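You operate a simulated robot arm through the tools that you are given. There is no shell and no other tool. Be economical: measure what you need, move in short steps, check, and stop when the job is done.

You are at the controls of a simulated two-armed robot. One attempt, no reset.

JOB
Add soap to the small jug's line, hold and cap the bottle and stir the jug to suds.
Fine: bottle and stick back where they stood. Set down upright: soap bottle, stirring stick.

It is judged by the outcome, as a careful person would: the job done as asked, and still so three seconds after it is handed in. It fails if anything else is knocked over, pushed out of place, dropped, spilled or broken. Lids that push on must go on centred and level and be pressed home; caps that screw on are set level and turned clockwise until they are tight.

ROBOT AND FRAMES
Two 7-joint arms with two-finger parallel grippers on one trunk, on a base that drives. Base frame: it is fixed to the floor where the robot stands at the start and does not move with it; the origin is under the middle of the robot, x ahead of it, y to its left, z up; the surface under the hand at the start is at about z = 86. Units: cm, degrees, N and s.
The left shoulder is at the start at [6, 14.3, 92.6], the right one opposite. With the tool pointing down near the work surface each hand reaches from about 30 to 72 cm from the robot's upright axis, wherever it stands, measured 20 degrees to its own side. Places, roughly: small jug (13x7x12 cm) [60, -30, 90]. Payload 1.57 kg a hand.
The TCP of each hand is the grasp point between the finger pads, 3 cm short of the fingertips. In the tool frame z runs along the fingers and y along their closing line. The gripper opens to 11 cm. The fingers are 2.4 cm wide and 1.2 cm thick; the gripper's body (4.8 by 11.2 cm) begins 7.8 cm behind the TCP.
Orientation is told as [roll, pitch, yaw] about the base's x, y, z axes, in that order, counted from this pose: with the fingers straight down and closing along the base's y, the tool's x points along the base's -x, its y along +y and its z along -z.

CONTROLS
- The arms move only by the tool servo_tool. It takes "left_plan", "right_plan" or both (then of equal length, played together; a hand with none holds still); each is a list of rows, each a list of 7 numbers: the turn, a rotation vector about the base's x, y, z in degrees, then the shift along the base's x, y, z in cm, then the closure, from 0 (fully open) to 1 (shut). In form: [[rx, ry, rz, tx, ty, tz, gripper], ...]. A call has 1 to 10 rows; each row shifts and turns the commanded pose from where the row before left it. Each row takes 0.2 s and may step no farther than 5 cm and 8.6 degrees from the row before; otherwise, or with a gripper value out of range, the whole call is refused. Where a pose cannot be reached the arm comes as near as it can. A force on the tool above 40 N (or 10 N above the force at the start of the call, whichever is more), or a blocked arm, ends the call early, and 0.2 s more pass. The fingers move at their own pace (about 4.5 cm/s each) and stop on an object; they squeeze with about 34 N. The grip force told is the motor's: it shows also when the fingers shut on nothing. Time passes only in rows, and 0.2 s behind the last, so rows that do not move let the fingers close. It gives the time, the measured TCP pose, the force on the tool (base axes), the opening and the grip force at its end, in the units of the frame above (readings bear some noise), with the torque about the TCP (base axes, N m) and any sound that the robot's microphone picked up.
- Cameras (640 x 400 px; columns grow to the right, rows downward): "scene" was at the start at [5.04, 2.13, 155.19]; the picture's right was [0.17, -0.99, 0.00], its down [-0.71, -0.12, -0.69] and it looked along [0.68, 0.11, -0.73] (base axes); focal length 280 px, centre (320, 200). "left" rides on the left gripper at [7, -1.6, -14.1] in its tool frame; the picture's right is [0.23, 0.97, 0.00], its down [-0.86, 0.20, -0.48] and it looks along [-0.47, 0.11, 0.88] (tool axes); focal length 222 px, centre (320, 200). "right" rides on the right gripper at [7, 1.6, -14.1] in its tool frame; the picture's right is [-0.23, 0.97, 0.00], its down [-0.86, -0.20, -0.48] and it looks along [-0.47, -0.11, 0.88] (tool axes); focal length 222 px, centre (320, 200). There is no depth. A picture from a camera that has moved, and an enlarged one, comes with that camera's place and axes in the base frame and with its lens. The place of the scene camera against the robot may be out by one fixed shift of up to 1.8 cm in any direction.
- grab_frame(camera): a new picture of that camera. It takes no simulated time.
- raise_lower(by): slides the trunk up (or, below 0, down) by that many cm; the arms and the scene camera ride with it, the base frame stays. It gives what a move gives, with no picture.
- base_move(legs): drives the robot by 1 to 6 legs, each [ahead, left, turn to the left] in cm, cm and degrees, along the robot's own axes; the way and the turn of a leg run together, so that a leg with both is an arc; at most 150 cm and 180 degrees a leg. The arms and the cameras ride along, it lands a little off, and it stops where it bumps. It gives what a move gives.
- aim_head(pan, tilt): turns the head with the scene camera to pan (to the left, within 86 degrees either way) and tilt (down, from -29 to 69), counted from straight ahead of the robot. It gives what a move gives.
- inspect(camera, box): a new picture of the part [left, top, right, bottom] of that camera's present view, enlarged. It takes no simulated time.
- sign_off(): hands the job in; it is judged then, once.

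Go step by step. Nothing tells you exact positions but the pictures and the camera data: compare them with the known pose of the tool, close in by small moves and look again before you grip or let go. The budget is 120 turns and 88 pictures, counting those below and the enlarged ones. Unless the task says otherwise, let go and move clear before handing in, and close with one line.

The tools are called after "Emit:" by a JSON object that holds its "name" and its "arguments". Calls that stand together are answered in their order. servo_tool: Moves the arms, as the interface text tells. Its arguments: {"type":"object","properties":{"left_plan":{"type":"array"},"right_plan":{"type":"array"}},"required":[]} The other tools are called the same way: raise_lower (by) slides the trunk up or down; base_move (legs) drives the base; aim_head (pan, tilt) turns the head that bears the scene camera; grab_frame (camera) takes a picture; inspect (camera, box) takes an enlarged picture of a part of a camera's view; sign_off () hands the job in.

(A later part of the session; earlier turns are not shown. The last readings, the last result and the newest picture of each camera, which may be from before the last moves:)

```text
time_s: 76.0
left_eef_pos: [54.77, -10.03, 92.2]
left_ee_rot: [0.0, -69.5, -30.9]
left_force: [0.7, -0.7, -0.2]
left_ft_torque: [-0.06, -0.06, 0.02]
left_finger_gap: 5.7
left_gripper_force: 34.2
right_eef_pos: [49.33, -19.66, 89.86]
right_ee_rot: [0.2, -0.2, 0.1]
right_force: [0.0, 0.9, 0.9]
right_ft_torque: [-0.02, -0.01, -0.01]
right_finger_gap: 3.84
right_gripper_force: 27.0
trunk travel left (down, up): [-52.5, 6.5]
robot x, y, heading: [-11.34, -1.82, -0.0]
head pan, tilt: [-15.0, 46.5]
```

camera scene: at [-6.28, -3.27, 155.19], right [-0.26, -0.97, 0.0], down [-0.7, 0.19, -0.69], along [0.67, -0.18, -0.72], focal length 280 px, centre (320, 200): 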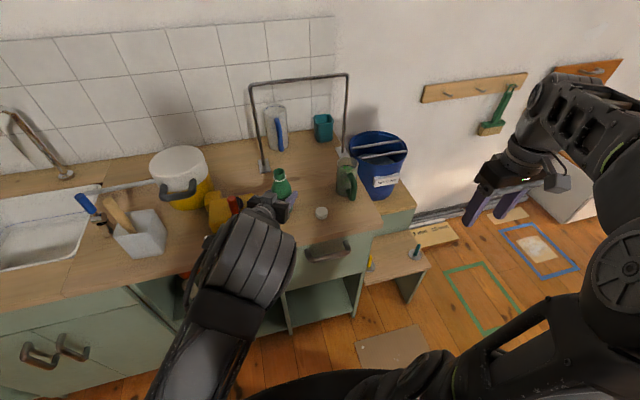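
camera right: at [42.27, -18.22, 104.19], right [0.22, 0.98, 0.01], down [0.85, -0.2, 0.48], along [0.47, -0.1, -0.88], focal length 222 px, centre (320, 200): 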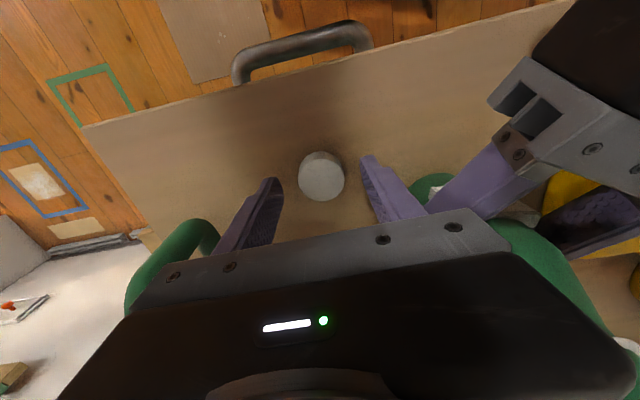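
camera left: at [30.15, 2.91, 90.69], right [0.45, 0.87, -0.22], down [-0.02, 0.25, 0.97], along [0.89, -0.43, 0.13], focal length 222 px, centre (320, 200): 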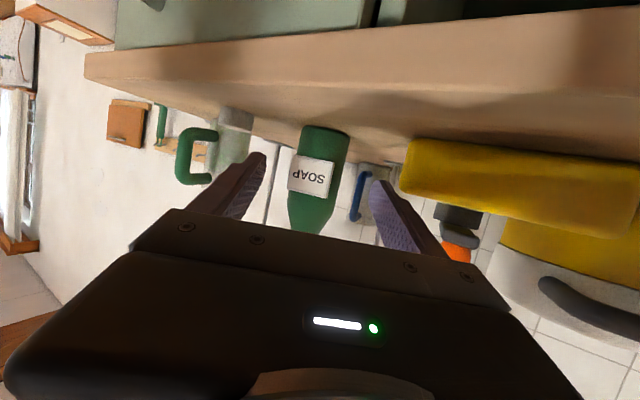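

Cap gripped, with its underside 3.9 cm below the TCP. I'll lift it and bring it above the bottle, pre-turned counter-clockwise for more screwing range.

Emit:
{"name": "servo_tool", "arguments": {"right_plan": [[0, 0, 0, 0, 0, 2, 0.75], [0, 0, 0, 0, 0, 4, 0.75], [0, 0, 0, 0, 0, 4.5, 0.75], [0, 0, 0, 0, 0, 4.5, 0.75], [0, 0, 8, 0, 0, 4, 0.75], [0, 0, 8, 1.3, 2.4, 0, 0.75], [0, 0, 8, 1.3, 2.4, 0, 0.75], [0, 0, 8, 1.3, 2.4, 0, 0.75], [0, 0, 8, 1.4, 2.4, 0, 0.75]]}}

Emit:
{"name": "grab_frame", "arguments": {"camera": "right"}}

Emit:
{"name": "grab_frame", "arguments": {"camera": "scene"}}

```text
time_s: 78.0
left_eef_pos: [54.67, -9.81, 92.22]
left_ee_rot: [-0.2, -69.5, -30.7]
left_force: [-1.9, 0.6, 2.1]
left_ft_torque: [-0.03, 0.0, 0.01]
left_finger_gap: 5.66
left_gripper_force: 34.0
right_eef_pos: [49.8, -14.88, 112.1]
right_ee_rot: [-7.2, -8.0, 17.5]
right_force: [0.0, 0.3, -0.4]
right_ft_torque: [-0.04, -0.01, -0.02]
right_finger_gap: 3.69
right_gripper_force: 33.7
right hand out of reach, approached as far as the arm can: row 4, 5, 7, 8, 9
trunk travel left (down, up): [-52.5, 6.5]
robot x, y, heading: [-11.2, -1.82, -0.3]
head pan, tilt: [-15.0, 46.5]
```

```text
28 pictures are left
camera right: at [40.46, -14.21, 124.78], right [-0.06, 0.99, -0.09], down [0.78, 0.1, 0.61], along [0.62, -0.03, -0.78], focal length 222 px, centre (320, 200)
```

right: 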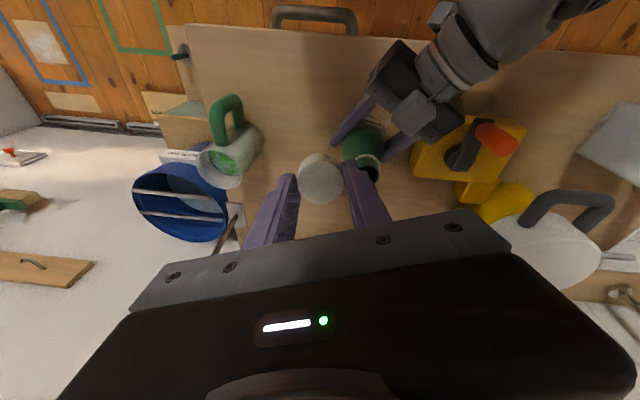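

```text
27 pictures are left
camera scene: at [-6.28, -3.08, 155.18], right [-0.26, -0.97, 0.0], down [-0.7, 0.19, -0.69], along [0.67, -0.18, -0.72], focal length 280 px, centre (320, 200)
```

scene: 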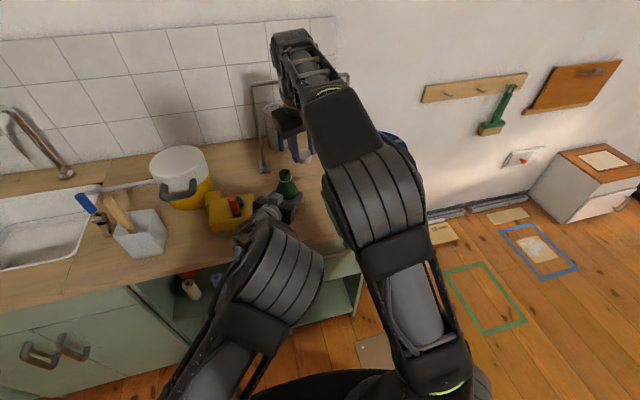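

With the tool vertical the right arm can't reach above the bottle from here, so the base must come about 8 cm closer. The left hand lets the bottle stand and backs off and up, while the right withdraws with the cap.

Emit:
{"name": "servo_tool", "arguments": {"left_plan": [[0, 0, 0, 0, 0, 0, 0.5], [0, 0, 0, 0, 0, 0, 0.3], [0, 0, 0, 0, 0, 0, 0.2], [0, 0, 0, -2.6, 1.55, 0, 0.2], [0, 0, 0, -2.6, 1.55, 0, 0.2], [0, 0, 0, -2.6, 1.55, 0, 0.2], [0, 0, 0, -2.6, 1.55, 2, 0.2], [0, 0, 0, 0, 0, 4.5, 0.2], [0, 0, 0, 0, 0, 4.5, 0.2], [0, 0, 0, 0, 0, 4.5, 0.2]], "right_plan": [[2, 3, -5.7, -1.9, -3.4, -2.3, 0.75], [2, 3, -5.7, -1.9, -3.4, -2.3, 0.75], [2, 3, -5.6, -1.9, -3.4, -2.3, 0.75], [0, 0, 0, 0, 0, 0, 0.75], [0, 0, 0, 0, 0, 0, 0.75], [0, 0, 0, 0, 0, 0, 0.75], [0, 0, 0, 0, 0, 0, 0.75], [0, 0, 0, 0, 0, 0, 0.75], [0, 0, 0, 0, 0, 0, 0.75], [0, 0, 0, 0, 0, 0, 0.75]]}}

Emit:
{"name": "grab_frame", "arguments": {"camera": "scene"}}

```text
time_s: 80.2
left_eef_pos: [44.28, -4.01, 107.76]
left_ee_rot: [0.0, -69.4, -30.6]
left_force: [0.3, -0.3, -1.1]
left_ft_torque: [-0.02, 0.01, 0.02]
left_finger_gap: 8.77
left_gripper_force: 0.0
right_eef_pos: [44.25, -25.27, 105.21]
right_ee_rot: [0.2, 0.1, -0.2]
right_force: [0.2, 0.1, 0.2]
right_ft_torque: [-0.01, -0.05, 0.02]
right_finger_gap: 3.7
right_gripper_force: 34.0
trunk travel left (down, up): [-52.5, 6.5]
robot x, y, heading: [-10.93, -1.97, -0.1]
head pan, tilt: [-15.0, 46.5]
```

```text
26 pictures are left
camera scene: at [-6.21, -3.26, 155.18], right [-0.26, -0.97, 0.0], down [-0.7, 0.19, -0.69], along [0.67, -0.18, -0.73], focal length 280 px, centre (320, 200)
```

scene: 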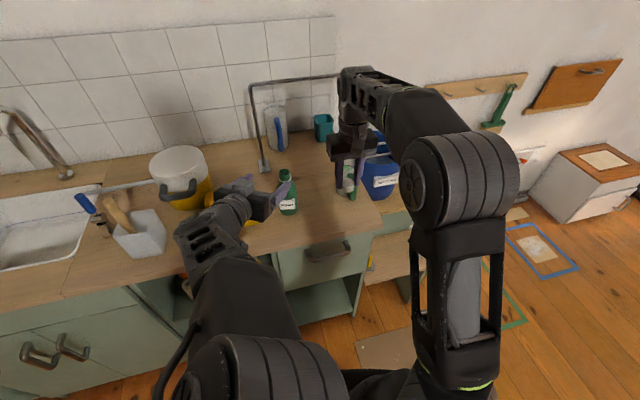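

Emit:
{"name": "base_move", "arguments": {"legs": [[8, 0, 0]]}}

Emit:
{"name": "servo_tool", "arguments": {"left_plan": [[0, 0, 0, -2, 1.2, -3, 0.2], [0, 0, 0, -2, 1.2, -3, 0.2], [0, 0, 0, -2, 1.2, -3, 0.2], [0, 0, 0, -1.5, 1, -3, 0.2], [0, 0, 0, 0, 0, -3.3, 0.2]]}}

Emit:
{"name": "grab_frame", "arguments": {"camera": "left"}}

```text
time_s: 81.3
left_eef_pos: [52.4, -3.92, 107.63]
left_ee_rot: [-0.2, -69.4, -30.7]
left_force: [0.7, -0.6, 0.3]
left_ft_torque: [-0.03, 0.01, -0.02]
left_finger_gap: 8.81
left_gripper_force: 0.1
right_eef_pos: [52.53, -25.23, 104.95]
right_ee_rot: [0.3, 0.1, -0.2]
right_force: [0.0, 0.1, 0.7]
right_ft_torque: [-0.02, 0.06, 0.01]
right_finger_gap: 3.68
right_gripper_force: 34.2
trunk travel left (down, up): [-52.5, 6.5]
robot x, y, heading: [-2.93, -2.07, 0.1]
head pan, tilt: [-15.0, 46.5]
```

```text
time_s: 82.1
left_eef_pos: [47.48, -0.87, 100.42]
left_ee_rot: [1.2, -71.6, -32.4]
left_force: [-7.0, 0.9, 11.5]
left_ft_torque: [0.64, -0.19, 0.41]
left_finger_gap: 8.42
left_gripper_force: 0.0
left hand out of reach, approached as far as the arm can: row 3, 4
right_eef_pos: [52.32, -25.22, 105.22]
right_ee_rot: [0.1, 0.0, -0.2]
right_force: [-0.2, -0.1, -0.3]
right_ft_torque: [-0.01, 0.01, 0.01]
right_finger_gap: 3.69
right_gripper_force: 34.3
trunk travel left (down, up): [-52.5, 6.5]
robot x, y, heading: [-2.83, -2.02, 0.1]
head pan, tilt: [-15.0, 46.5]
stopped in row 4 (left hand): the force on the tool passed its limit at 61 N (the readings are from after the stop); the commanded pose is now the measured one
```

```text
25 pictures are left
camera left: at [33.37, 5.87, 98.28], right [0.44, 0.87, -0.21], down [-0.06, 0.26, 0.96], along [0.89, -0.42, 0.17], focal length 222 px, centre (320, 200)
```

left: 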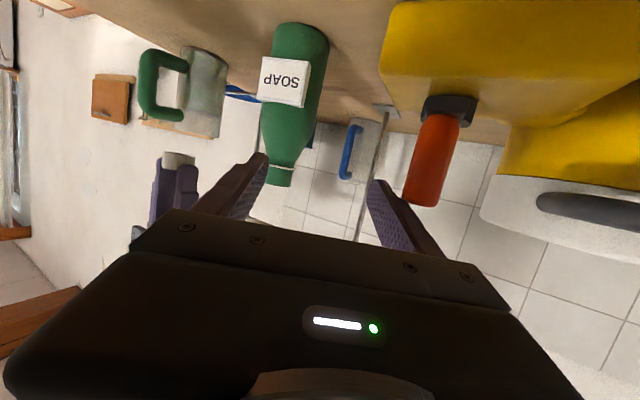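

The left finger met something, most likely the orange tap on the yellow canister. I'll lift straight up and away at once, then check the canister.

Emit:
{"name": "servo_tool", "arguments": {"left_plan": [[0, 0, 0, -0.3, -0.3, 2, 0.2], [0, 0, 0, 0, -1, 3, 0.3], [0, 0, 0, 0, -1, 3, 0.4]]}}

Emit:
{"name": "grab_frame", "arguments": {"camera": "left"}}

Emit:
{"name": "aim_head", "arguments": {"pan": 5, "tilt": 52}}

Emit:
{"name": "grab_frame", "arguments": {"camera": "scene"}}

```text
time_s: 83.1
left_eef_pos: [48.62, 0.01, 106.86]
left_ee_rot: [-1.9, -69.8, -25.4]
left_force: [0.4, -0.2, -0.5]
left_ft_torque: [-0.01, -0.04, 0.0]
left_finger_gap: 6.61
left_gripper_force: 0.1
right_eef_pos: [52.29, -25.16, 105.22]
right_ee_rot: [0.1, 0.2, -0.2]
right_force: [0.1, -1.0, 0.1]
right_ft_torque: [0.02, 0.01, 0.0]
right_finger_gap: 3.7
right_gripper_force: 33.6
trunk travel left (down, up): [-52.5, 6.5]
robot x, y, heading: [-2.99, -1.92, 0.2]
head pan, tilt: [-15.0, 46.5]
stopped in row 3 (left hand): the arm was blocked; the commanded pose is now the measured one
```

```text
24 pictures are left
camera left: at [33.92, 5.65, 105.25], right [0.37, 0.9, -0.22], down [-0.04, 0.26, 0.97], along [0.93, -0.35, 0.13], focal length 222 px, centre (320, 200)
```

left: 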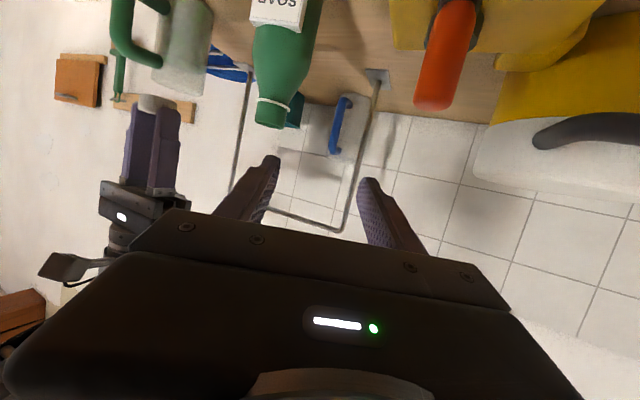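

```text
time_s: 83.9
left_eef_pos: [48.63, -0.08, 106.94]
left_ee_rot: [-1.9, -69.8, -25.3]
left_force: [-0.7, 0.0, -0.2]
left_ft_torque: [-0.02, -0.01, -0.02]
left_finger_gap: 6.62
left_gripper_force: 0.1
right_eef_pos: [52.36, -25.08, 105.2]
right_ee_rot: [0.2, 0.1, -0.1]
right_force: [-0.1, -0.5, 0.1]
right_ft_torque: [0.0, 0.01, 0.0]
right_finger_gap: 3.71
right_gripper_force: 34.0
trunk travel left (down, up): [-52.5, 6.5]
robot x, y, heading: [-2.97, -1.78, 0.2]
head pan, tilt: [5.0, 52.0]
```

```text
23 pictures are left
camera scene: at [1.65, -0.55, 154.44], right [0.09, -1.0, 0.0], down [-0.79, -0.07, -0.62], along [0.61, 0.05, -0.79], focal length 280 px, centre (320, 200)
```

scene: 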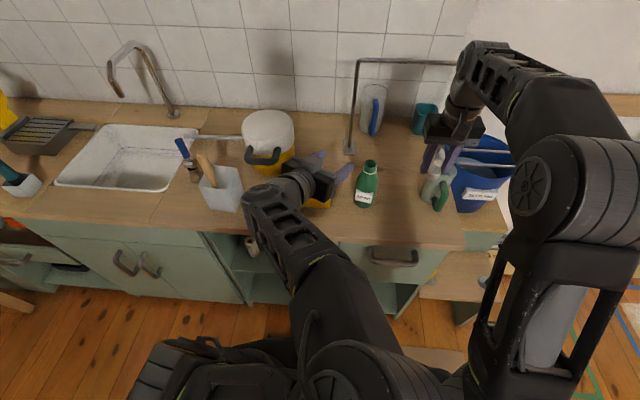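

Nothing has fallen. The left arm is folded tight, so I'll swing it out to the left, tool down, to put its elbow outside, as worked for the right arm.

Emit:
{"name": "servo_tool", "arguments": {"left_plan": [[0, 0, 0, 0, 0, 3, 0.2], [3.8, 7, 0, -1.7, 3.6, 0.7, 0.2], [3.8, 7, 0, -1.7, 3.6, 0.7, 0.2], [3.8, 7, 0, -1.7, 3.6, 0.4, 0.2], [3.8, 7, 0, -1.7, 3.6, 0, 0.2], [3.8, 7, 0, -1.7, 3.6, 0, 0.2], [3.8, 7, 0, -1.7, 3.6, 0, 0.2], [3.8, 7, 0, -1.7, 3.6, 0, 0.2], [2.5, 5, 3, -1.7, 3.6, 0, 0.2], [0, 0, 3, -1.7, 3, 0, 0.2]]}}

Emit:
{"name": "grab_frame", "arguments": {"camera": "scene"}}

```text
time_s: 86.1
left_eef_pos: [33.2, 31.93, 111.77]
left_ee_rot: [0.9, -8.5, -21.4]
left_force: [-0.5, 0.4, -0.9]
left_ft_torque: [-0.02, -0.02, -0.03]
left_finger_gap: 8.81
left_gripper_force: 0.0
right_eef_pos: [52.35, -25.14, 105.25]
right_ee_rot: [0.1, 0.0, -0.2]
right_force: [0.0, -0.1, -0.4]
right_ft_torque: [-0.03, 0.02, 0.0]
right_finger_gap: 3.68
right_gripper_force: 34.0
trunk travel left (down, up): [-52.5, 6.5]
robot x, y, heading: [-3.03, -1.9, -0.3]
head pan, tilt: [5.0, 52.0]
```

```text
22 pictures are left
camera scene: at [1.6, -0.47, 154.44], right [0.09, -1.0, 0.0], down [-0.78, -0.07, -0.62], along [0.61, 0.05, -0.79], focal length 280 px, centre (320, 200)
```

scene: 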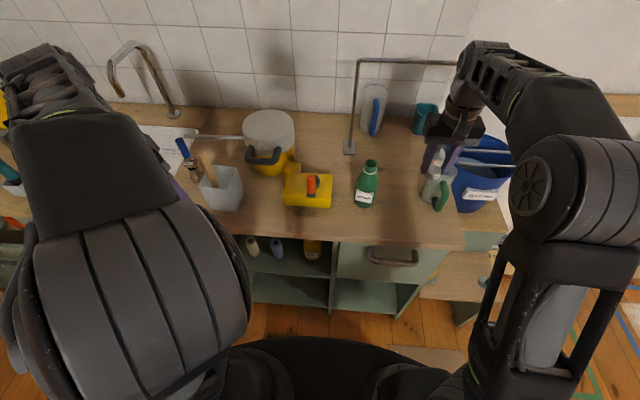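

Canister and bottle look undisturbed, and the left elbow is now outside. I'll bring the left hand in diagonally from the upper left (yaw -45°, 50° off vertical) to stay above the canister.

Emit:
{"name": "servo_tool", "arguments": {"left_plan": [[0, 0, -7.9, 1.6, -4, 0, 0.2], [0, 0, -7.9, 1.6, -4, 0, 0.2], [0, 0, -7.8, 1.6, -4, 0, 0.2], [-5.9, -5.9, 0, 1.6, -4, -0.5, 0.2], [-5.9, -5.9, 0, 1.6, -4, -1, 0.2], [-5.9, -5.9, 0, 1.6, -4, -1, 0.2], [-5.9, -5.9, 0, 1.6, -4, -1, 0.2], [-5.9, -5.9, 0, 1.6, -4, -1, 0.2]]}}

Emit:
{"name": "grab_frame", "arguments": {"camera": "left"}}

```text
time_s: 87.9
left_eef_pos: [46.22, -0.19, 107.1]
left_ee_rot: [0.6, -50.3, -44.9]
left_force: [0.1, -0.1, -0.5]
left_ft_torque: [0.01, -0.01, -0.01]
left_finger_gap: 8.78
left_gripper_force: 0.0
right_eef_pos: [52.42, -24.9, 105.15]
right_ee_rot: [0.0, 0.2, -0.2]
right_force: [0.6, 0.8, 0.0]
right_ft_torque: [-0.02, 0.03, -0.01]
right_finger_gap: 3.66
right_gripper_force: 33.8
trunk travel left (down, up): [-52.5, 6.5]
robot x, y, heading: [-2.85, -2.06, 0.1]
head pan, tilt: [5.0, 52.0]
```

```text
21 pictures are left
camera left: at [34.06, 9.45, 110.94], right [0.58, 0.8, -0.17], down [0.26, 0.01, 0.96], along [0.77, -0.6, -0.2], focal length 222 px, centre (320, 200)
```

left: 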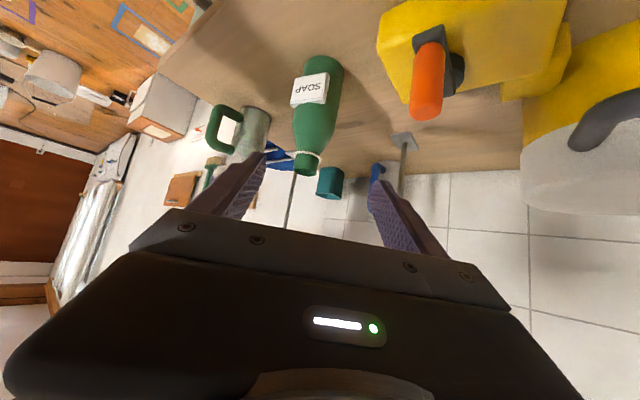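

The view is clear and the bottle is where expected. I'll descend along the tool axis to straddle it, then check before closing.

Emit:
{"name": "servo_tool", "arguments": {"left_plan": [[0, 0, 0, 1, -1.7, -3.4, 0.2], [0, 0, 0, 1.1, -1.7, -3.4, 0.2], [0, 0, 0, 1.6, -1.6, -2, 0.2], [0, 0, 0, 1.6, -1.6, -2, 0.2], [0, 0, 0, 1.6, -1.6, -2, 0.2], [0, 0, 0, 1.7, -1.7, -1.8, 0.2]]}}

Emit:
{"name": "grab_frame", "arguments": {"camera": "left"}}

```text
time_s: 89.3
left_eef_pos: [54.75, -10.37, 92.51]
left_ee_rot: [0.8, -50.3, -45.0]
left_force: [-0.1, -0.7, -0.1]
left_ft_torque: [-0.01, 0.01, 0.02]
left_finger_gap: 8.77
left_gripper_force: 0.0
right_eef_pos: [52.43, -25.23, 105.11]
right_ee_rot: [0.3, 0.1, -0.2]
right_force: [-0.1, -0.7, -0.1]
right_ft_torque: [0.02, 0.04, -0.01]
right_finger_gap: 3.67
right_gripper_force: 34.2
trunk travel left (down, up): [-52.5, 6.5]
robot x, y, heading: [-2.92, -2.1, -0.1]
head pan, tilt: [5.0, 52.0]
```

```text
20 pictures are left
camera left: at [42.71, -0.76, 96.32], right [0.58, 0.8, -0.17], down [0.26, 0.01, 0.97], along [0.77, -0.6, -0.2], focal length 222 px, centre (320, 200)
```

left: 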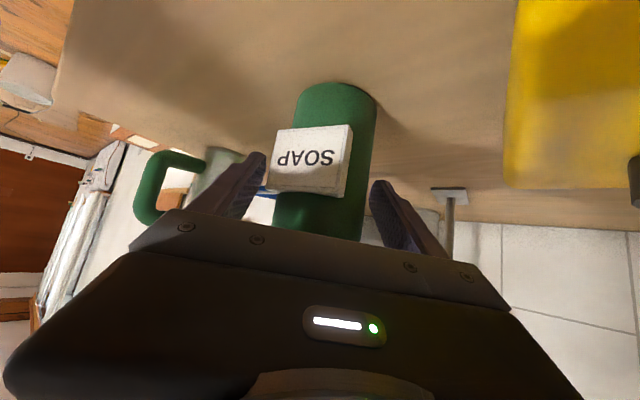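

Emit:
{"name": "servo_tool", "arguments": {"left_plan": [[0, 0, 0, 0, 0, 0, 0.3], [0, 0, 0, 0, 0, 0, 0.4], [0, 0, 0, 0, 0, 0, 0.5], [0, 0, 0, 0, 0, 0, 0.6], [0, 0, 0, 0, 0, 0, 0.6], [0, 0, 0, 0, 0, 0, 0.6]], "right_plan": [[0, 0, 0, 0, 0, 2.5, 0.75], [0, 0, 0, 0, 0, 2.5, 0.75], [0, 0, 0, 0.4, 2.5, 0, 0.75], [0, 0, 0, 0.4, 2.5, 0, 0.75], [0, 0, 0, 0.4, 2.5, 0, 0.75], [0, 0, 0, 0.4, 1.5, 0, 0.75]]}}

Emit:
{"name": "grab_frame", "arguments": {"camera": "right"}}

```text
time_s: 90.7
left_eef_pos: [54.77, -10.4, 92.66]
left_ee_rot: [0.8, -50.3, -45.2]
left_force: [0.1, -0.2, 0.2]
left_ft_torque: [-0.11, 0.05, 0.02]
left_finger_gap: 5.93
left_gripper_force: 34.0
right_eef_pos: [53.66, -17.61, 107.73]
right_ee_rot: [0.1, -0.3, -0.2]
right_force: [0.0, 0.5, 0.6]
right_ft_torque: [0.0, 0.01, -0.06]
right_finger_gap: 3.68
right_gripper_force: 33.8
right hand out of reach, approached as far as the arm can: row 2, 6
trunk travel left (down, up): [-52.5, 6.5]
robot x, y, heading: [-3.13, -1.97, -0.1]
head pan, tilt: [5.0, 52.0]
```

```text
19 pictures are left
camera right: at [46.56, -15.98, 121.73], right [0.23, 0.97, 0.0], down [0.85, -0.2, 0.48], along [0.47, -0.11, -0.88], focal length 222 px, centre (320, 200)
```

right: 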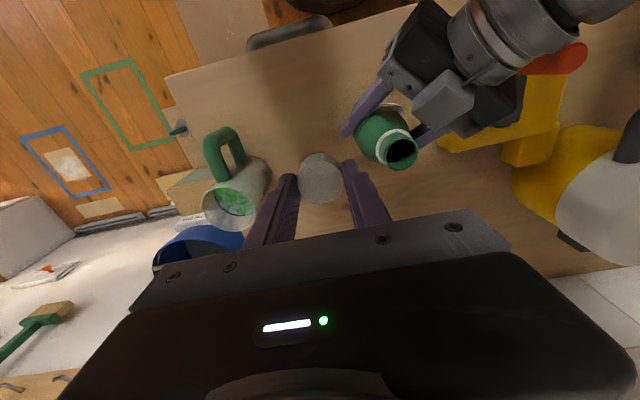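

The mouth is at about [54.3, -9.9, 101.5]. I'll bring the cap over it at this height, pre-turning counter-clockwise, and check centring.

Emit:
{"name": "servo_tool", "arguments": {"right_plan": [[0, 0, 8, 0.15, 2, -0.3, 0.75], [0, 0, 8, 0.15, 2, 0, 0.75], [0, 0, 8, 0.15, 2, 0, 0.75], [0, 0, 8, 0.15, 1.7, 0, 0.75], [0, 0, 0, 0, 0, 0, 0.75]]}}

Emit:
{"name": "grab_frame", "arguments": {"camera": "right"}}

Emit:
{"name": "grab_frame", "arguments": {"camera": "scene"}}

```text
time_s: 91.9
left_eef_pos: [54.79, -10.32, 92.6]
left_ee_rot: [0.8, -50.3, -45.2]
left_force: [1.3, -0.3, -0.1]
left_ft_torque: [-0.11, -0.01, 0.02]
left_finger_gap: 5.89
left_gripper_force: 34.3
right_eef_pos: [52.93, -14.81, 109.56]
right_ee_rot: [0.8, -2.5, 14.7]
right_force: [0.4, -1.4, -0.4]
right_ft_torque: [0.01, -0.02, 0.0]
right_finger_gap: 3.71
right_gripper_force: 33.9
right hand out of reach, approached as far as the arm can: row 1, 3, 4
trunk travel left (down, up): [-52.5, 6.5]
robot x, y, heading: [-2.49, -1.79, 0.2]
head pan, tilt: [5.0, 52.0]
```

```text
18 pictures are left
camera right: at [45.13, -15.35, 123.4], right [-0.03, 1.0, 0.02], down [0.86, 0.01, 0.51], along [0.51, 0.03, -0.86], focal length 222 px, centre (320, 200)
```

right: 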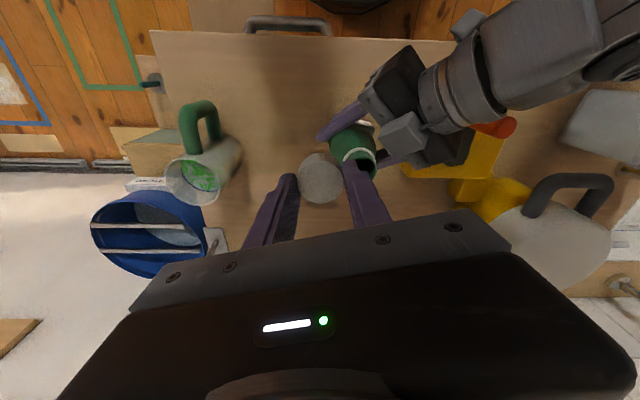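

```text
17 pictures are left
camera scene: at [1.69, -0.56, 154.44], right [0.09, -1.0, 0.0], down [-0.79, -0.07, -0.62], along [0.61, 0.05, -0.79], focal length 280 px, centre (320, 200)
```

scene: 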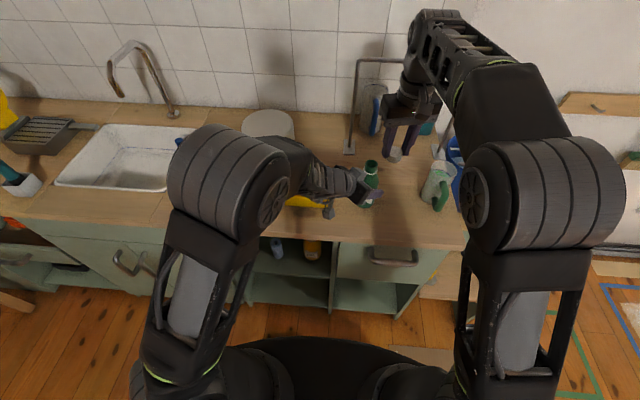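

Turning counter-clockwise seems to be what limits it. I'll go back to zero yaw and move over the mouth.

Emit:
{"name": "servo_tool", "arguments": {"right_plan": [[0, 0.5, -7.5, 0.3, 1, -0.5, 0.75], [0, 1, -7.5, 0.3, 1, -0.5, 0.75], [0, 1, -5, 0.4, 1.5, -0.5, 0.75], [0, 0, -5, 0.4, 1.5, -0.5, 0.75], [0, 0, 0, 0, 0, 0, 0.75]]}}

Emit:
{"name": "grab_frame", "arguments": {"camera": "right"}}

```text
time_s: 93.1
left_eef_pos: [54.76, -10.35, 92.65]
left_ee_rot: [0.9, -50.2, -45.1]
left_force: [-0.5, -1.4, 1.2]
left_ft_torque: [-0.12, 0.09, 0.03]
left_finger_gap: 5.92
left_gripper_force: 34.2
right_eef_pos: [53.39, -12.85, 108.94]
right_ee_rot: [0.9, -2.1, 5.7]
right_force: [-0.8, 0.3, 0.2]
right_ft_torque: [-0.02, 0.0, 0.02]
right_finger_gap: 3.66
right_gripper_force: 34.0
right hand out of reach, approached as far as the arm can: row 1, 2, 3
trunk travel left (down, up): [-52.5, 6.5]
robot x, y, heading: [-3.03, -1.96, 0.2]
head pan, tilt: [5.0, 52.0]
```

```text
16 pictures are left
camera right: at [45.74, -12.14, 122.69], right [0.13, 0.99, 0.02], down [0.85, -0.12, 0.51], along [0.51, -0.04, -0.86], focal length 222 px, centre (320, 200)
```

right: 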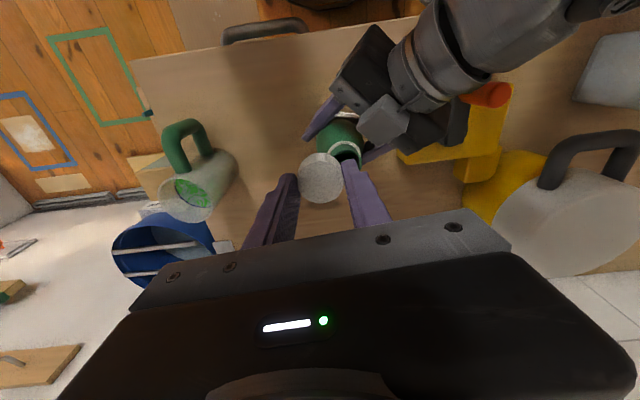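

Emit:
{"name": "servo_tool", "arguments": {"right_plan": [[-0.4, 1, -6, 0.3, 1, -0.5, 0.75], [-0.5, 1.1, -6, 0.3, 1, -0.5, 0.75], [0, 0, -5, 0.3, 0.95, -0.5, 0.75], [0, 0, 0, 0, 0, 0, 0.75]]}}

```text
time_s: 94.1
left_eef_pos: [54.79, -10.33, 92.64]
left_ee_rot: [0.9, -50.2, -45.1]
left_force: [-0.2, -1.4, 2.8]
left_ft_torque: [-0.15, 0.12, 0.05]
left_finger_gap: 5.91
left_gripper_force: 34.0
right_eef_pos: [53.66, -11.29, 108.23]
right_ee_rot: [0.9, -1.7, -2.2]
right_force: [0.0, 1.0, -0.2]
right_ft_torque: [-0.03, 0.0, 0.03]
right_finger_gap: 3.7
right_gripper_force: 34.1
right hand out of reach, approached as far as the arm can: row 1, 2
trunk travel left (down, up): [-52.5, 6.5]
robot x, y, heading: [-3.04, -2.23, -0.0]
head pan, tilt: [5.0, 52.0]
```

Emit:
{"name": "servo_tool", "arguments": {"right_plan": [[-0.4, 0.8, -4, 0.2, 0.5, -0.4, 0.75], [-0.4, 0.8, -4, 0.2, 0.5, -0.4, 0.75], [0, 0, -4, 0.2, 0.4, -0.3, 0.75], [0, 0, -4, 0, 0, 0, 0.75], [0, 0, 0, 0, 0, 0, 0.75]]}}

Emit:
{"name": "grab_frame", "arguments": {"camera": "right"}}

```text
time_s: 95.3
left_eef_pos: [54.73, -10.33, 92.58]
left_ee_rot: [0.8, -50.2, -45.2]
left_force: [0.8, -0.6, 3.6]
left_ft_torque: [-0.15, 0.13, 0.03]
left_finger_gap: 5.84
left_gripper_force: 33.7
right_eef_pos: [53.94, -10.72, 107.61]
right_ee_rot: [0.6, -1.3, -12.2]
right_force: [-0.7, 0.1, 0.5]
right_ft_torque: [0.02, -0.01, 0.0]
right_finger_gap: 3.67
right_gripper_force: 33.9
right hand out of reach, approached as far as the arm can: row 1, 2
trunk travel left (down, up): [-52.5, 6.5]
robot x, y, heading: [-2.67, -2.04, -0.1]
head pan, tilt: [5.0, 52.0]
```

```text
15 pictures are left
camera right: at [47.17, -7.66, 121.52], right [0.43, 0.9, 0.01], down [0.78, -0.38, 0.5], along [0.45, -0.2, -0.87], focal length 222 px, centre (320, 200)
```

right: 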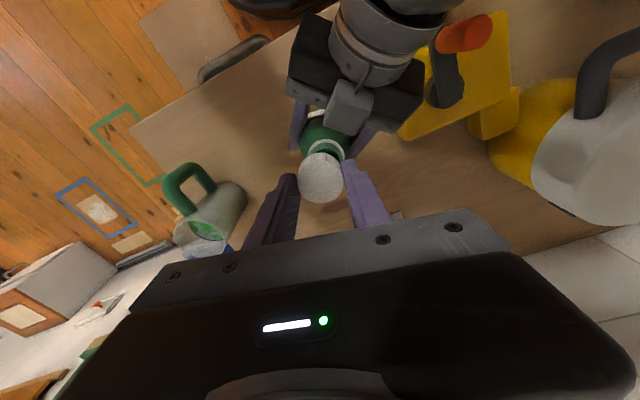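

Nearly above it. I'll nudge onto the mouth centre [54.4, -9.8], level the tool, and check with the scene camera before lowering.

Emit:
{"name": "servo_tool", "arguments": {"right_plan": [[-0.3, 0.7, 0, 0.3, 0.5, -0.5, 0.75], [-0.3, 0.6, 0, 0.16, 0.42, -0.5, 0.75], [0, 0, 0, 0, 0, 0, 0.75]]}}

Emit:
{"name": "inspect", "arguments": {"camera": "scene", "box": [330, 110, 430, 210]}}

Emit:
{"name": "inspect", "arguments": {"camera": "right", "box": [270, 110, 370, 210]}}

```text
time_s: 96.1
left_eef_pos: [54.69, -10.27, 92.72]
left_ee_rot: [0.8, -50.1, -45.1]
left_force: [-0.2, -1.4, 3.1]
left_ft_torque: [-0.14, 0.11, 0.04]
left_finger_gap: 5.92
left_gripper_force: 33.7
right_eef_pos: [53.97, -10.79, 107.63]
right_ee_rot: [0.6, -1.4, -12.1]
right_force: [-0.2, -0.1, -0.2]
right_ft_torque: [-0.01, -0.03, 0.01]
right_finger_gap: 3.68
right_gripper_force: 33.9
right hand out of reach, approached as far as the arm can: row 1, 2
trunk travel left (down, up): [-52.5, 6.5]
robot x, y, heading: [-3.15, -1.63, -0.1]
head pan, tilt: [5.0, 52.0]
```

```text
4.00 times, centred on (380, 160) of scene
camera zoom: at [1.62, -0.54, 154.44], right [0.09, -1.0, 0.0], down [-0.79, -0.07, -0.62], along [0.61, 0.05, -0.79], focal length 1122 px, centre (80, 360)
```

zoom: 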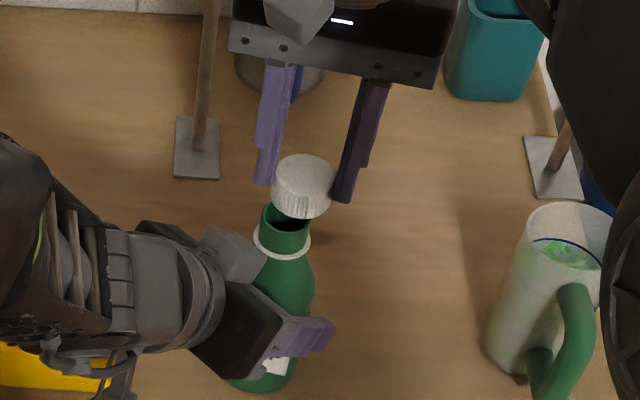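

```text
4.00 times, centred on (320, 160) of right
camera zoom: at [47.17, -7.67, 121.53], right [0.43, 0.9, 0.01], down [0.78, -0.38, 0.5], along [0.45, -0.2, -0.87], focal length 888 px, centre (320, 360)
```

zoom: 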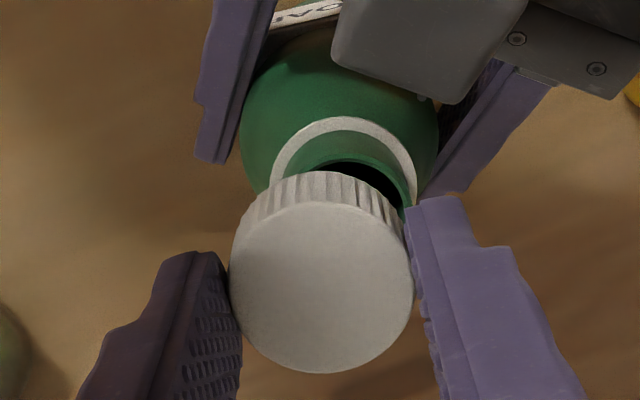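

The limit is the arm's height with the tool vertical. I'll raise the trunk 6 cm (the bottle rides up in the left hand) and then set the bottle back down with the left arm.

Emit:
{"name": "raise_lower", "arguments": {"by": 6}}

Emit:
{"name": "servo_tool", "arguments": {"left_plan": [[0, 0, 0, 0, 0, -1.5, 0.6], [0, 0, 0, 0, 0, -1.5, 0.6], [0, 0, 0, 0, 0, -1.5, 0.6], [0, 0, 0, 0, 0, -1, 0.6], [0, 0, 0, 0, 0, -0.3, 0.6], [0, 0, 0, 0, 0, -0.2, 0.6], [0, 0, 0, 0, 0, 0, 0.6]]}}

```text
time_s: 97.1
left_eef_pos: [54.75, -10.31, 98.63]
left_ee_rot: [0.8, -50.1, -45.0]
left_force: [-0.2, -0.5, -2.9]
left_ft_torque: [0.03, -0.01, -0.04]
left_finger_gap: 5.91
left_gripper_force: 34.0
right_eef_pos: [54.02, -10.72, 113.58]
right_ee_rot: [0.5, -1.3, -12.1]
right_force: [-0.4, -0.3, -0.4]
right_ft_torque: [-0.01, 0.03, 0.01]
right_finger_gap: 3.68
right_gripper_force: 33.7
trunk travel left (down, up): [-58.5, 0.5]
robot x, y, heading: [-2.95, -1.84, 0.2]
head pan, tilt: [5.0, 52.0]
```

```text
time_s: 98.7
left_eef_pos: [54.78, -10.12, 92.67]
left_ee_rot: [0.8, -50.2, -45.1]
left_force: [-0.8, 0.9, -1.1]
left_ft_torque: [-0.01, -0.04, 0.0]
left_finger_gap: 5.91
left_gripper_force: 33.8
right_eef_pos: [54.05, -10.66, 113.67]
right_ee_rot: [0.6, -1.3, -12.1]
right_force: [-1.2, -0.3, 0.0]
right_ft_torque: [-0.01, 0.0, -0.01]
right_finger_gap: 3.68
right_gripper_force: 33.9
trunk travel left (down, up): [-58.5, 0.5]
robot x, y, heading: [-2.92, -2.12, 0.1]
head pan, tilt: [5.0, 52.0]
```

Emit:
{"name": "servo_tool", "arguments": {"left_plan": [[0, 0, 0, 0, 0, -0.15, 0.6], [0, 0, 0, 0, 0, 0, 0.6], [0, 0, 0, 0, 0, 0, 0.6], [0, 0, 0, 0, 0, 0, 0.6], [0, 0, 0, 0, 0, 0, 0.6]], "right_plan": [[-0.3, 0.7, 0, 0.2, 0.5, -2, 0.75], [-0.3, 0.6, 0, 0.15, 0.5, -2, 0.75], [0, 0, 7, 0, 0, -1.5, 0.75], [0, 0, 7, 0, 0, -0.7, 0.75], [0, 0, 0, 0, 0, 0, 0.75]]}}

Emit:
{"name": "inspect", "arguments": {"camera": "scene", "box": [320, 120, 420, 220]}}

Emit:
{"name": "inspect", "arguments": {"camera": "right", "box": [270, 110, 370, 210]}}

```text
time_s: 99.9
left_eef_pos: [54.7, -10.12, 92.61]
left_ee_rot: [0.8, -50.4, -45.1]
left_force: [3.7, 2.6, 16.0]
left_ft_torque: [-0.03, 0.27, -0.03]
left_finger_gap: 5.91
left_gripper_force: 33.8
right_eef_pos: [54.28, -9.66, 107.62]
right_ee_rot: [-0.3, -0.3, 2.0]
right_force: [0.7, 0.0, 0.0]
right_ft_torque: [0.03, -0.03, -0.02]
right_finger_gap: 3.67
right_gripper_force: 34.2
trunk travel left (down, up): [-58.5, 0.5]
robot x, y, heading: [-3.12, -1.92, -0.0]
head pan, tilt: [5.0, 52.0]
```

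```text
4.00 times, centred on (370, 170) of scene
camera zoom: at [1.54, -0.48, 160.45], right [0.09, -1.0, 0.0], down [-0.78, -0.07, -0.62], along [0.61, 0.05, -0.79], focal length 1122 px, centre (120, 320)
```

zoom: 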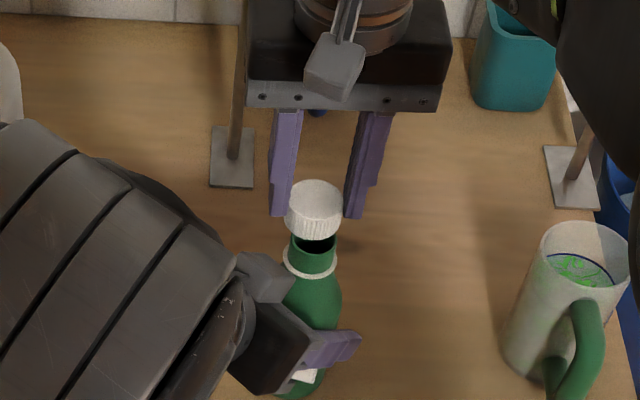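

```text
4.00 times, centred on (320, 160) of right
camera zoom: at [47.27, -8.16, 121.53], right [0.19, 0.98, 0.0], down [0.86, -0.17, 0.48], along [0.47, -0.1, -0.88], focal length 888 px, centre (320, 360)
```

zoom: 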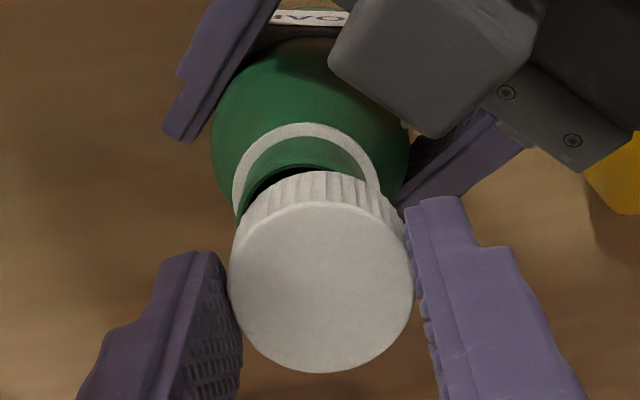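

Now it is reachable and level. Both views say the cap should go about 0.4 cm toward -y, so I'll correct and lower to just above the mouth.

Emit:
{"name": "servo_tool", "arguments": {"right_plan": [[0.3, 0.3, 0, 0.1, -0.42, 0, 0.75], [0, 0, 0, 0, 0, -1.3, 0.75], [0, 0, 0, 0, 0, 0, 0.75]]}}

Emit:
{"name": "inspect", "arguments": {"camera": "scene", "box": [340, 150, 390, 200]}}

Emit:
{"name": "inspect", "arguments": {"camera": "right", "box": [270, 110, 370, 210]}}

```text
time_s: 100.7
left_eef_pos: [54.67, -10.24, 92.66]
left_ee_rot: [0.8, -50.4, -45.1]
left_force: [6.8, 1.4, 20.6]
left_ft_torque: [-0.18, 0.26, 0.03]
left_finger_gap: 5.9
left_gripper_force: 34.0
right_eef_pos: [54.5, -10.21, 106.16]
right_ee_rot: [0.0, 0.0, 1.9]
right_force: [0.5, -0.2, -0.2]
right_ft_torque: [0.02, 0.01, 0.02]
right_finger_gap: 3.69
right_gripper_force: 34.2
trunk travel left (down, up): [-58.5, 0.5]
robot x, y, heading: [-2.91, -2.24, 0.0]
head pan, tilt: [5.0, 52.0]
```

```text
8.00 times, centred on (365, 175) of scene
camera zoom: at [1.54, -0.49, 160.45], right [0.09, -1.0, 0.0], down [-0.78, -0.07, -0.62], along [0.61, 0.05, -0.79], focal length 2244 px, centre (-40, 400)
```

zoom: 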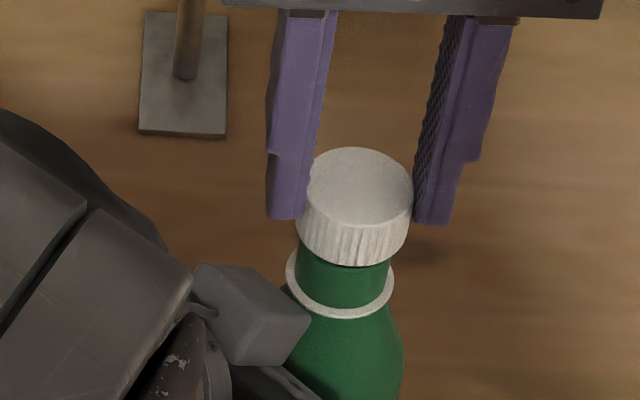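

```text
4.00 times, centred on (320, 160) of right
camera zoom: at [47.4, -8.68, 120.26], right [0.19, 0.98, 0.0], down [0.86, -0.17, 0.48], along [0.47, -0.09, -0.88], focal length 888 px, centre (320, 360)
```

zoom: 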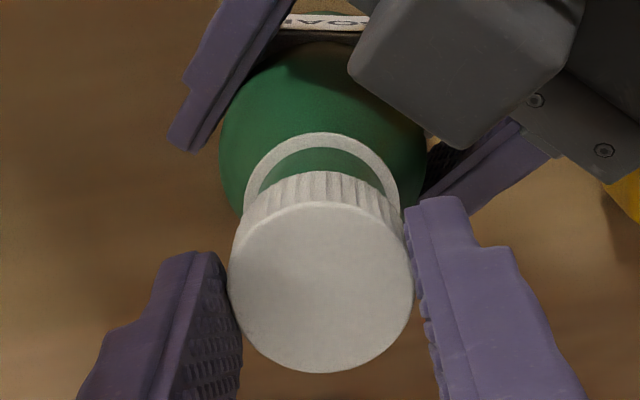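

Centred in both views. I'll lower gently onto the neck until there's contact.

Emit:
{"name": "servo_tool", "arguments": {"right_plan": [[0, 0, 0, 0, 0, -0.4, 0.75], [0, 0, 0, 0, 0, -0.4, 0.75], [0, 0, 0, 0, 0, -0.3, 0.75], [0, 0, 0, 0, 0, 0, 0.75]]}}

```text
time_s: 101.7
left_eef_pos: [54.66, -10.2, 92.73]
left_ee_rot: [1.0, -50.3, -45.2]
left_force: [17.8, -0.4, 14.8]
left_ft_torque: [0.05, 0.62, -0.05]
left_finger_gap: 5.92
left_gripper_force: 34.3
right_eef_pos: [54.42, -10.04, 105.31]
right_ee_rot: [0.1, -0.2, 1.9]
right_force: [-3.4, 0.3, 15.6]
right_ft_torque: [0.31, 0.66, 0.05]
right_finger_gap: 3.76
right_gripper_force: 33.9
trunk travel left (down, up): [-58.5, 0.5]
robot x, y, heading: [-2.85, -2.08, -0.2]
head pan, tilt: [5.0, 52.0]
```

Contact with about 16 N, and the torque hints the cap is slightly too far toward +x. I'll lift a little, shift 0.2 cm and lower again.

Emit:
{"name": "servo_tool", "arguments": {"right_plan": [[0, 0, 0, 0, 0, 0.5, 0.75], [0, 0, 0, -0.2, 0.1, 0, 0.75], [0, 0, 0, 0, 0, -0.3, 0.75], [0, 0, 0, 0, 0, -0.25, 0.75], [0, 0, 0, 0, 0, -0.1, 0.75], [0, 0, 0, 0, 0, 0, 0.75]]}}

Emit:
{"name": "inspect", "arguments": {"camera": "scene", "box": [340, 150, 390, 200]}}

```text
time_s: 103.1
left_eef_pos: [54.61, -10.23, 92.63]
left_ee_rot: [0.9, -50.3, -45.1]
left_force: [-3.8, 6.6, 27.1]
left_ft_torque: [-0.67, 0.24, 0.02]
left_finger_gap: 5.91
left_gripper_force: 34.1
right_eef_pos: [54.2, -10.07, 105.0]
right_ee_rot: [0.0, 0.0, 1.9]
right_force: [6.1, -6.6, 0.5]
right_ft_torque: [-0.29, -0.2, -0.03]
right_finger_gap: 3.71
right_gripper_force: 34.0
trunk travel left (down, up): [-58.5, 0.5]
robot x, y, heading: [-2.89, -2.0, -0.0]
head pan, tilt: [5.0, 52.0]
```

```text
8.00 times, centred on (365, 175) of scene
camera zoom: at [1.42, -0.51, 160.45], right [0.09, -1.0, 0.0], down [-0.78, -0.07, -0.62], along [0.61, 0.05, -0.79], focal length 2244 px, centre (-40, 400)
```

zoom: 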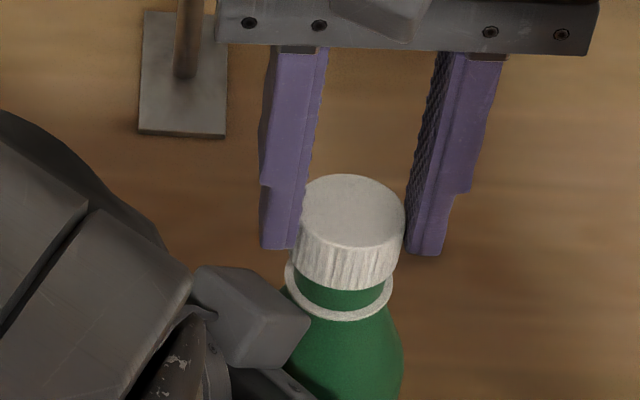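

It's now engaging around the neck, with only side force left. I'll ease sideways by 0.1 cm and lower further.

Emit:
{"name": "servo_tool", "arguments": {"right_plan": [[0, 0, 0, 0.08, -0.1, 0, 0.75], [0, 0, 0, 0, 0, -0.25, 0.75], [0, 0, 0, 0, 0, -0.25, 0.75], [0, 0, 0, 0, 0, 0, 0.75]]}}

```text
time_s: 104.1
left_eef_pos: [54.51, -10.26, 92.66]
left_ee_rot: [0.9, -50.3, -45.2]
left_force: [-1.2, 2.2, 22.3]
left_ft_torque: [-0.14, 0.73, 0.01]
left_finger_gap: 5.9
left_gripper_force: 34.9
right_eef_pos: [54.05, -9.94, 104.41]
right_ee_rot: [0.0, 0.0, 1.9]
right_force: [1.4, -1.3, 0.0]
right_ft_torque: [-0.05, -0.02, -0.02]
right_finger_gap: 3.73
right_gripper_force: 33.6
trunk travel left (down, up): [-58.5, 0.5]
robot x, y, heading: [-3.02, -2.2, -0.4]
head pan, tilt: [5.0, 52.0]
```

Emit:
{"name": "servo_tool", "arguments": {"right_plan": [[0, 0, 0, 0, 0, -0.25, 0.75], [0, 0, 0, 0, 0, -0.25, 0.75], [0, 0, 0, 0, 0, -0.2, 0.75], [0, 0, 0, 0, 0, 0, 0.75]]}}

```text
time_s: 105.1
left_eef_pos: [54.54, -10.2, 92.62]
left_ee_rot: [0.9, -50.2, -45.0]
left_force: [15.9, -6.2, 1.3]
left_ft_torque: [-0.46, 0.55, 0.13]
left_finger_gap: 5.92
left_gripper_force: 34.2
right_eef_pos: [54.3, -9.97, 104.03]
right_ee_rot: [0.2, -0.1, 1.9]
right_force: [-8.0, 2.8, 29.7]
right_ft_torque: [0.13, 0.27, -0.02]
right_finger_gap: 3.67
right_gripper_force: 33.8
trunk travel left (down, up): [-58.5, 0.5]
robot x, y, heading: [-3.29, -1.68, -0.0]
head pan, tilt: [5.0, 52.0]
```

Firm contact at z = 104.0, so the cap is at the threads. I'll ease the push and turn clockwise.

Emit:
{"name": "servo_tool", "arguments": {"right_plan": [[0, 0, 0, -0.05, 0.02, 0.15, 0.75], [0, 0, -8, 0, 0, -0.02, 0.75], [0, 0, -8, 0, 0, -0.02, 0.75], [0, 0, -8, 0, 0, -0.02, 0.75], [0, 0, -8, 0, 0, -0.02, 0.75], [0, 0, -8, 0, 0, -0.02, 0.75], [0, 0, -8, 0, 0, -0.02, 0.75], [0, 0, -8, 0, 0, -0.02, 0.75], [0, 0, 0, 0, 0, 0, 0.75]]}}

```text
time_s: 107.1
left_eef_pos: [54.56, -10.26, 92.52]
left_ee_rot: [0.8, -50.3, -45.1]
left_force: [6.2, -4.7, -2.0]
left_ft_torque: [-0.13, 0.3, 0.11]
left_finger_gap: 5.91
left_gripper_force: 34.0
right_eef_pos: [54.2, -10.0, 103.89]
right_ee_rot: [0.2, 0.0, -54.2]
right_force: [-3.6, 4.6, 27.9]
right_ft_torque: [0.17, 0.02, -0.03]
right_finger_gap: 3.74
right_gripper_force: 34.0
trunk travel left (down, up): [-58.5, 0.5]
robot x, y, heading: [-3.36, -2.11, -0.3]
head pan, tilt: [5.0, 52.0]
```

Turning freely and sinking. I'll continue clockwise.

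Emit:
{"name": "servo_tool", "arguments": {"right_plan": [[0, 0, -8, 0, 0, -0.02, 0.75], [0, 0, -8, 0, 0, -0.02, 0.75], [0, 0, -8, 0, 0, -0.02, 0.75], [0, 0, -8, 0, 0, -0.02, 0.75], [0, 0, -8, 0, 0, -0.02, 0.75], [0, 0, -8, 0, 0, -0.02, 0.75], [0, 0, -8, 0, 0, -0.02, 0.75], [0, 0, -8, 0, 0, -0.02, 0.75], [0, 0, 0, 0, 0, 0, 0.75]]}}

```text
time_s: 109.1
left_eef_pos: [54.6, -10.35, 92.53]
left_ee_rot: [0.9, -50.3, -45.2]
left_force: [-12.5, -1.8, 3.1]
left_ft_torque: [-0.61, -0.73, 0.1]
left_finger_gap: 5.92
left_gripper_force: 34.4
right_eef_pos: [54.2, -10.14, 103.64]
right_ee_rot: [0.3, 0.1, -118.3]
right_force: [11.6, -0.5, 19.4]
right_ft_torque: [0.08, -0.19, -0.05]
right_finger_gap: 3.7
right_gripper_force: 34.3
trunk travel left (down, up): [-58.5, 0.5]
robot x, y, heading: [-3.17, -1.97, 0.0]
head pan, tilt: [5.0, 52.0]
```

Emit:
{"name": "servo_tool", "arguments": {"right_plan": [[0, 0, -8, 0.08, 0, -0.02, 0.75], [0, 0, -8, 0, 0, -0.02, 0.75], [0, 0, -8, 0, 0, -0.02, 0.75], [0, 0, -8, 0, 0, -0.02, 0.75], [0, 0, -8, 0, 0, -0.02, 0.75], [0, 0, -8, 0, 0, -0.02, 0.75], [0, 0, -8, 0, 0, -0.02, 0.75], [0, 0, -8, 0, 0, -0.02, 0.75], [0, 0, 0, 0, 0, 0, 0.75]]}}

```text
time_s: 111.3
left_eef_pos: [55.05, -10.35, 92.77]
left_ee_rot: [0.9, -50.6, -45.1]
left_force: [-1.9, -3.6, 4.5]
left_ft_torque: [0.71, -0.54, -0.05]
left_finger_gap: 5.87
left_gripper_force: 34.4
right_eef_pos: [55.05, -12.09, 106.57]
right_ee_rot: [-5.4, 1.9, 174.8]
right_force: [1.9, 4.4, -5.9]
right_ft_torque: [-0.26, 0.17, 0.02]
right_finger_gap: 3.7
right_gripper_force: 33.9
trunk travel left (down, up): [-58.5, 0.5]
robot x, y, heading: [-3.26, -2.49, 0.1]
head pan, tilt: [5.0, 52.0]
stopped in row 9 (right hand): the arm was blocked; the commanded pose is now the measured one
```

The wrist ran into its limit and the hand shifted. I'll look before doing anything else.

Emit:
{"name": "inspect", "arguments": {"camera": "scene", "box": [330, 130, 410, 210]}}

```text
5.00 times, centred on (370, 170) of scene
camera zoom: at [1.69, -0.61, 160.43], right [0.09, -1.0, 0.0], down [-0.79, -0.07, -0.62], along [0.61, 0.05, -0.79], focal length 1402 px, centre (70, 350)
```

zoom: 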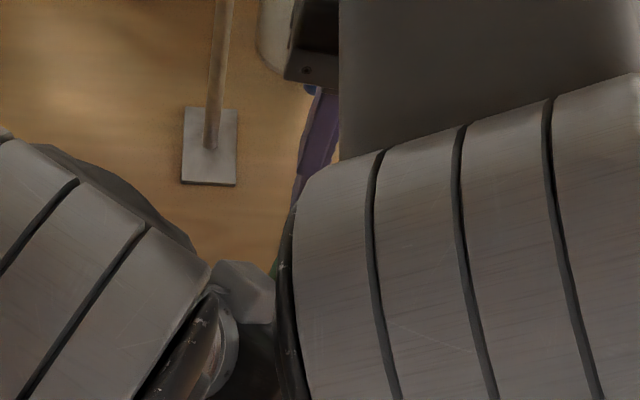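

The hold is still 3.7 cm wide, so the cap stayed in the fingers and came off the neck when the arm flipped. I'll raise it clear, move right, and unwind the wrist to swing the elbow back out.

Emit:
{"name": "servo_tool", "arguments": {"right_plan": [[0, 0, 0, 0, -1, 2, 0.75], [5, -2, 0, -1, -2, 1.5, 0.75], [0, 0, 8, -1, -3, 0, 0.75], [0, 0, 8, -1, -3, 0, 0.75], [0, 0, 8, -1, -3, 0, 0.75], [0, 0, 8, -1, -2, 0, 0.75], [0, 0, 8, -1, -1, 0, 0.75], [0, 0, 8, 0, 0, 0, 0.75], [0, 0, 8, 0, 0, 0, 0.75], [0, 0, 8, 0, 0, 0, 0.75]]}}

```text
time_s: 111.8
left_eef_pos: [55.13, -10.97, 93.49]
left_ee_rot: [0.8, -51.5, -45.8]
left_force: [-2.8, 0.0, 1.6]
left_ft_torque: [0.18, -0.5, -0.06]
left_finger_gap: 5.93
left_gripper_force: 34.7
right_eef_pos: [54.79, -12.98, 108.47]
right_ee_rot: [-6.0, 1.9, 174.9]
right_force: [2.9, 1.1, -3.4]
right_ft_torque: [-0.11, 0.11, -0.01]
right_finger_gap: 3.72
right_gripper_force: 33.8
trunk travel left (down, up): [-58.5, 0.5]
robot x, y, heading: [-2.92, -1.92, 0.2]
head pan, tilt: [5.0, 52.0]
stopped in row 2 (right hand): the force on the tool passed its limit at 44 N (the readings are from after the stop); the commanded pose is now the measured one
```

The left hand was dragged along, so the cap may really be threaded and pulling on the bottle. I need a look.

Emit:
{"name": "grab_frame", "arguments": {"camera": "right"}}

```text
6 pictures are left
camera right: at [60.99, -16.54, 122.37], right [-0.31, -0.95, -0.11], down [-0.85, 0.22, 0.47], along [-0.42, 0.24, -0.88], focal length 222 px, centre (320, 200)
```

right: 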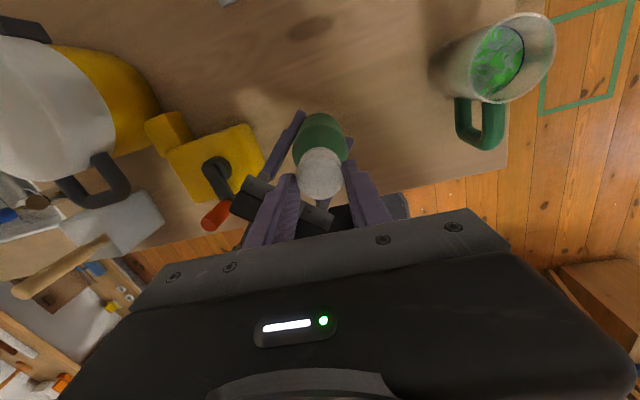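

The cap is indeed threaded on, and the bottle slid up about 4 cm in the left fingers. I'll let go of the cap with the right hand, rise off it and unwind to the right.

Emit:
{"name": "servo_tool", "arguments": {"right_plan": [[0, 0, 0, 0, 0, 0, 0.6], [0, 0, 0, 0, 0, 0, 0.45], [0, 0, 0, 0, 0, 0, 0.4], [0, 0, 0, 0, -0.2, 1.5, 0.4], [0, 0, 0, 0, -0.2, 2, 0.4], [3, -1, 0, 0, -3, 0, 0.4], [3, -1, 0, 0, -4, 0, 0.4], [0, 0, 8, -1, -4, 0, 0.4], [0, 0, 8, -1, -3, 0, 0.4], [0, 0, 8, -1, 0, 0, 0.4]]}}

```text
time_s: 114.0
left_eef_pos: [55.13, -11.06, 93.44]
left_ee_rot: [0.9, -51.7, -45.5]
left_force: [-0.7, -0.2, -2.2]
left_ft_torque: [0.04, 0.02, -0.01]
left_finger_gap: 5.73
left_gripper_force: 33.7
right_eef_pos: [51.54, -27.38, 111.59]
right_ee_rot: [-12.1, 3.4, -161.1]
right_force: [0.1, 0.8, -0.6]
right_ft_torque: [-0.01, -0.01, 0.0]
right_finger_gap: 6.6
right_gripper_force: 0.1
right hand out of reach, approached as far as the arm can: row 5
trunk travel left (down, up): [-58.5, 0.5]
robot x, y, heading: [-2.99, -2.07, -0.2]
head pan, tilt: [5.0, 52.0]
```

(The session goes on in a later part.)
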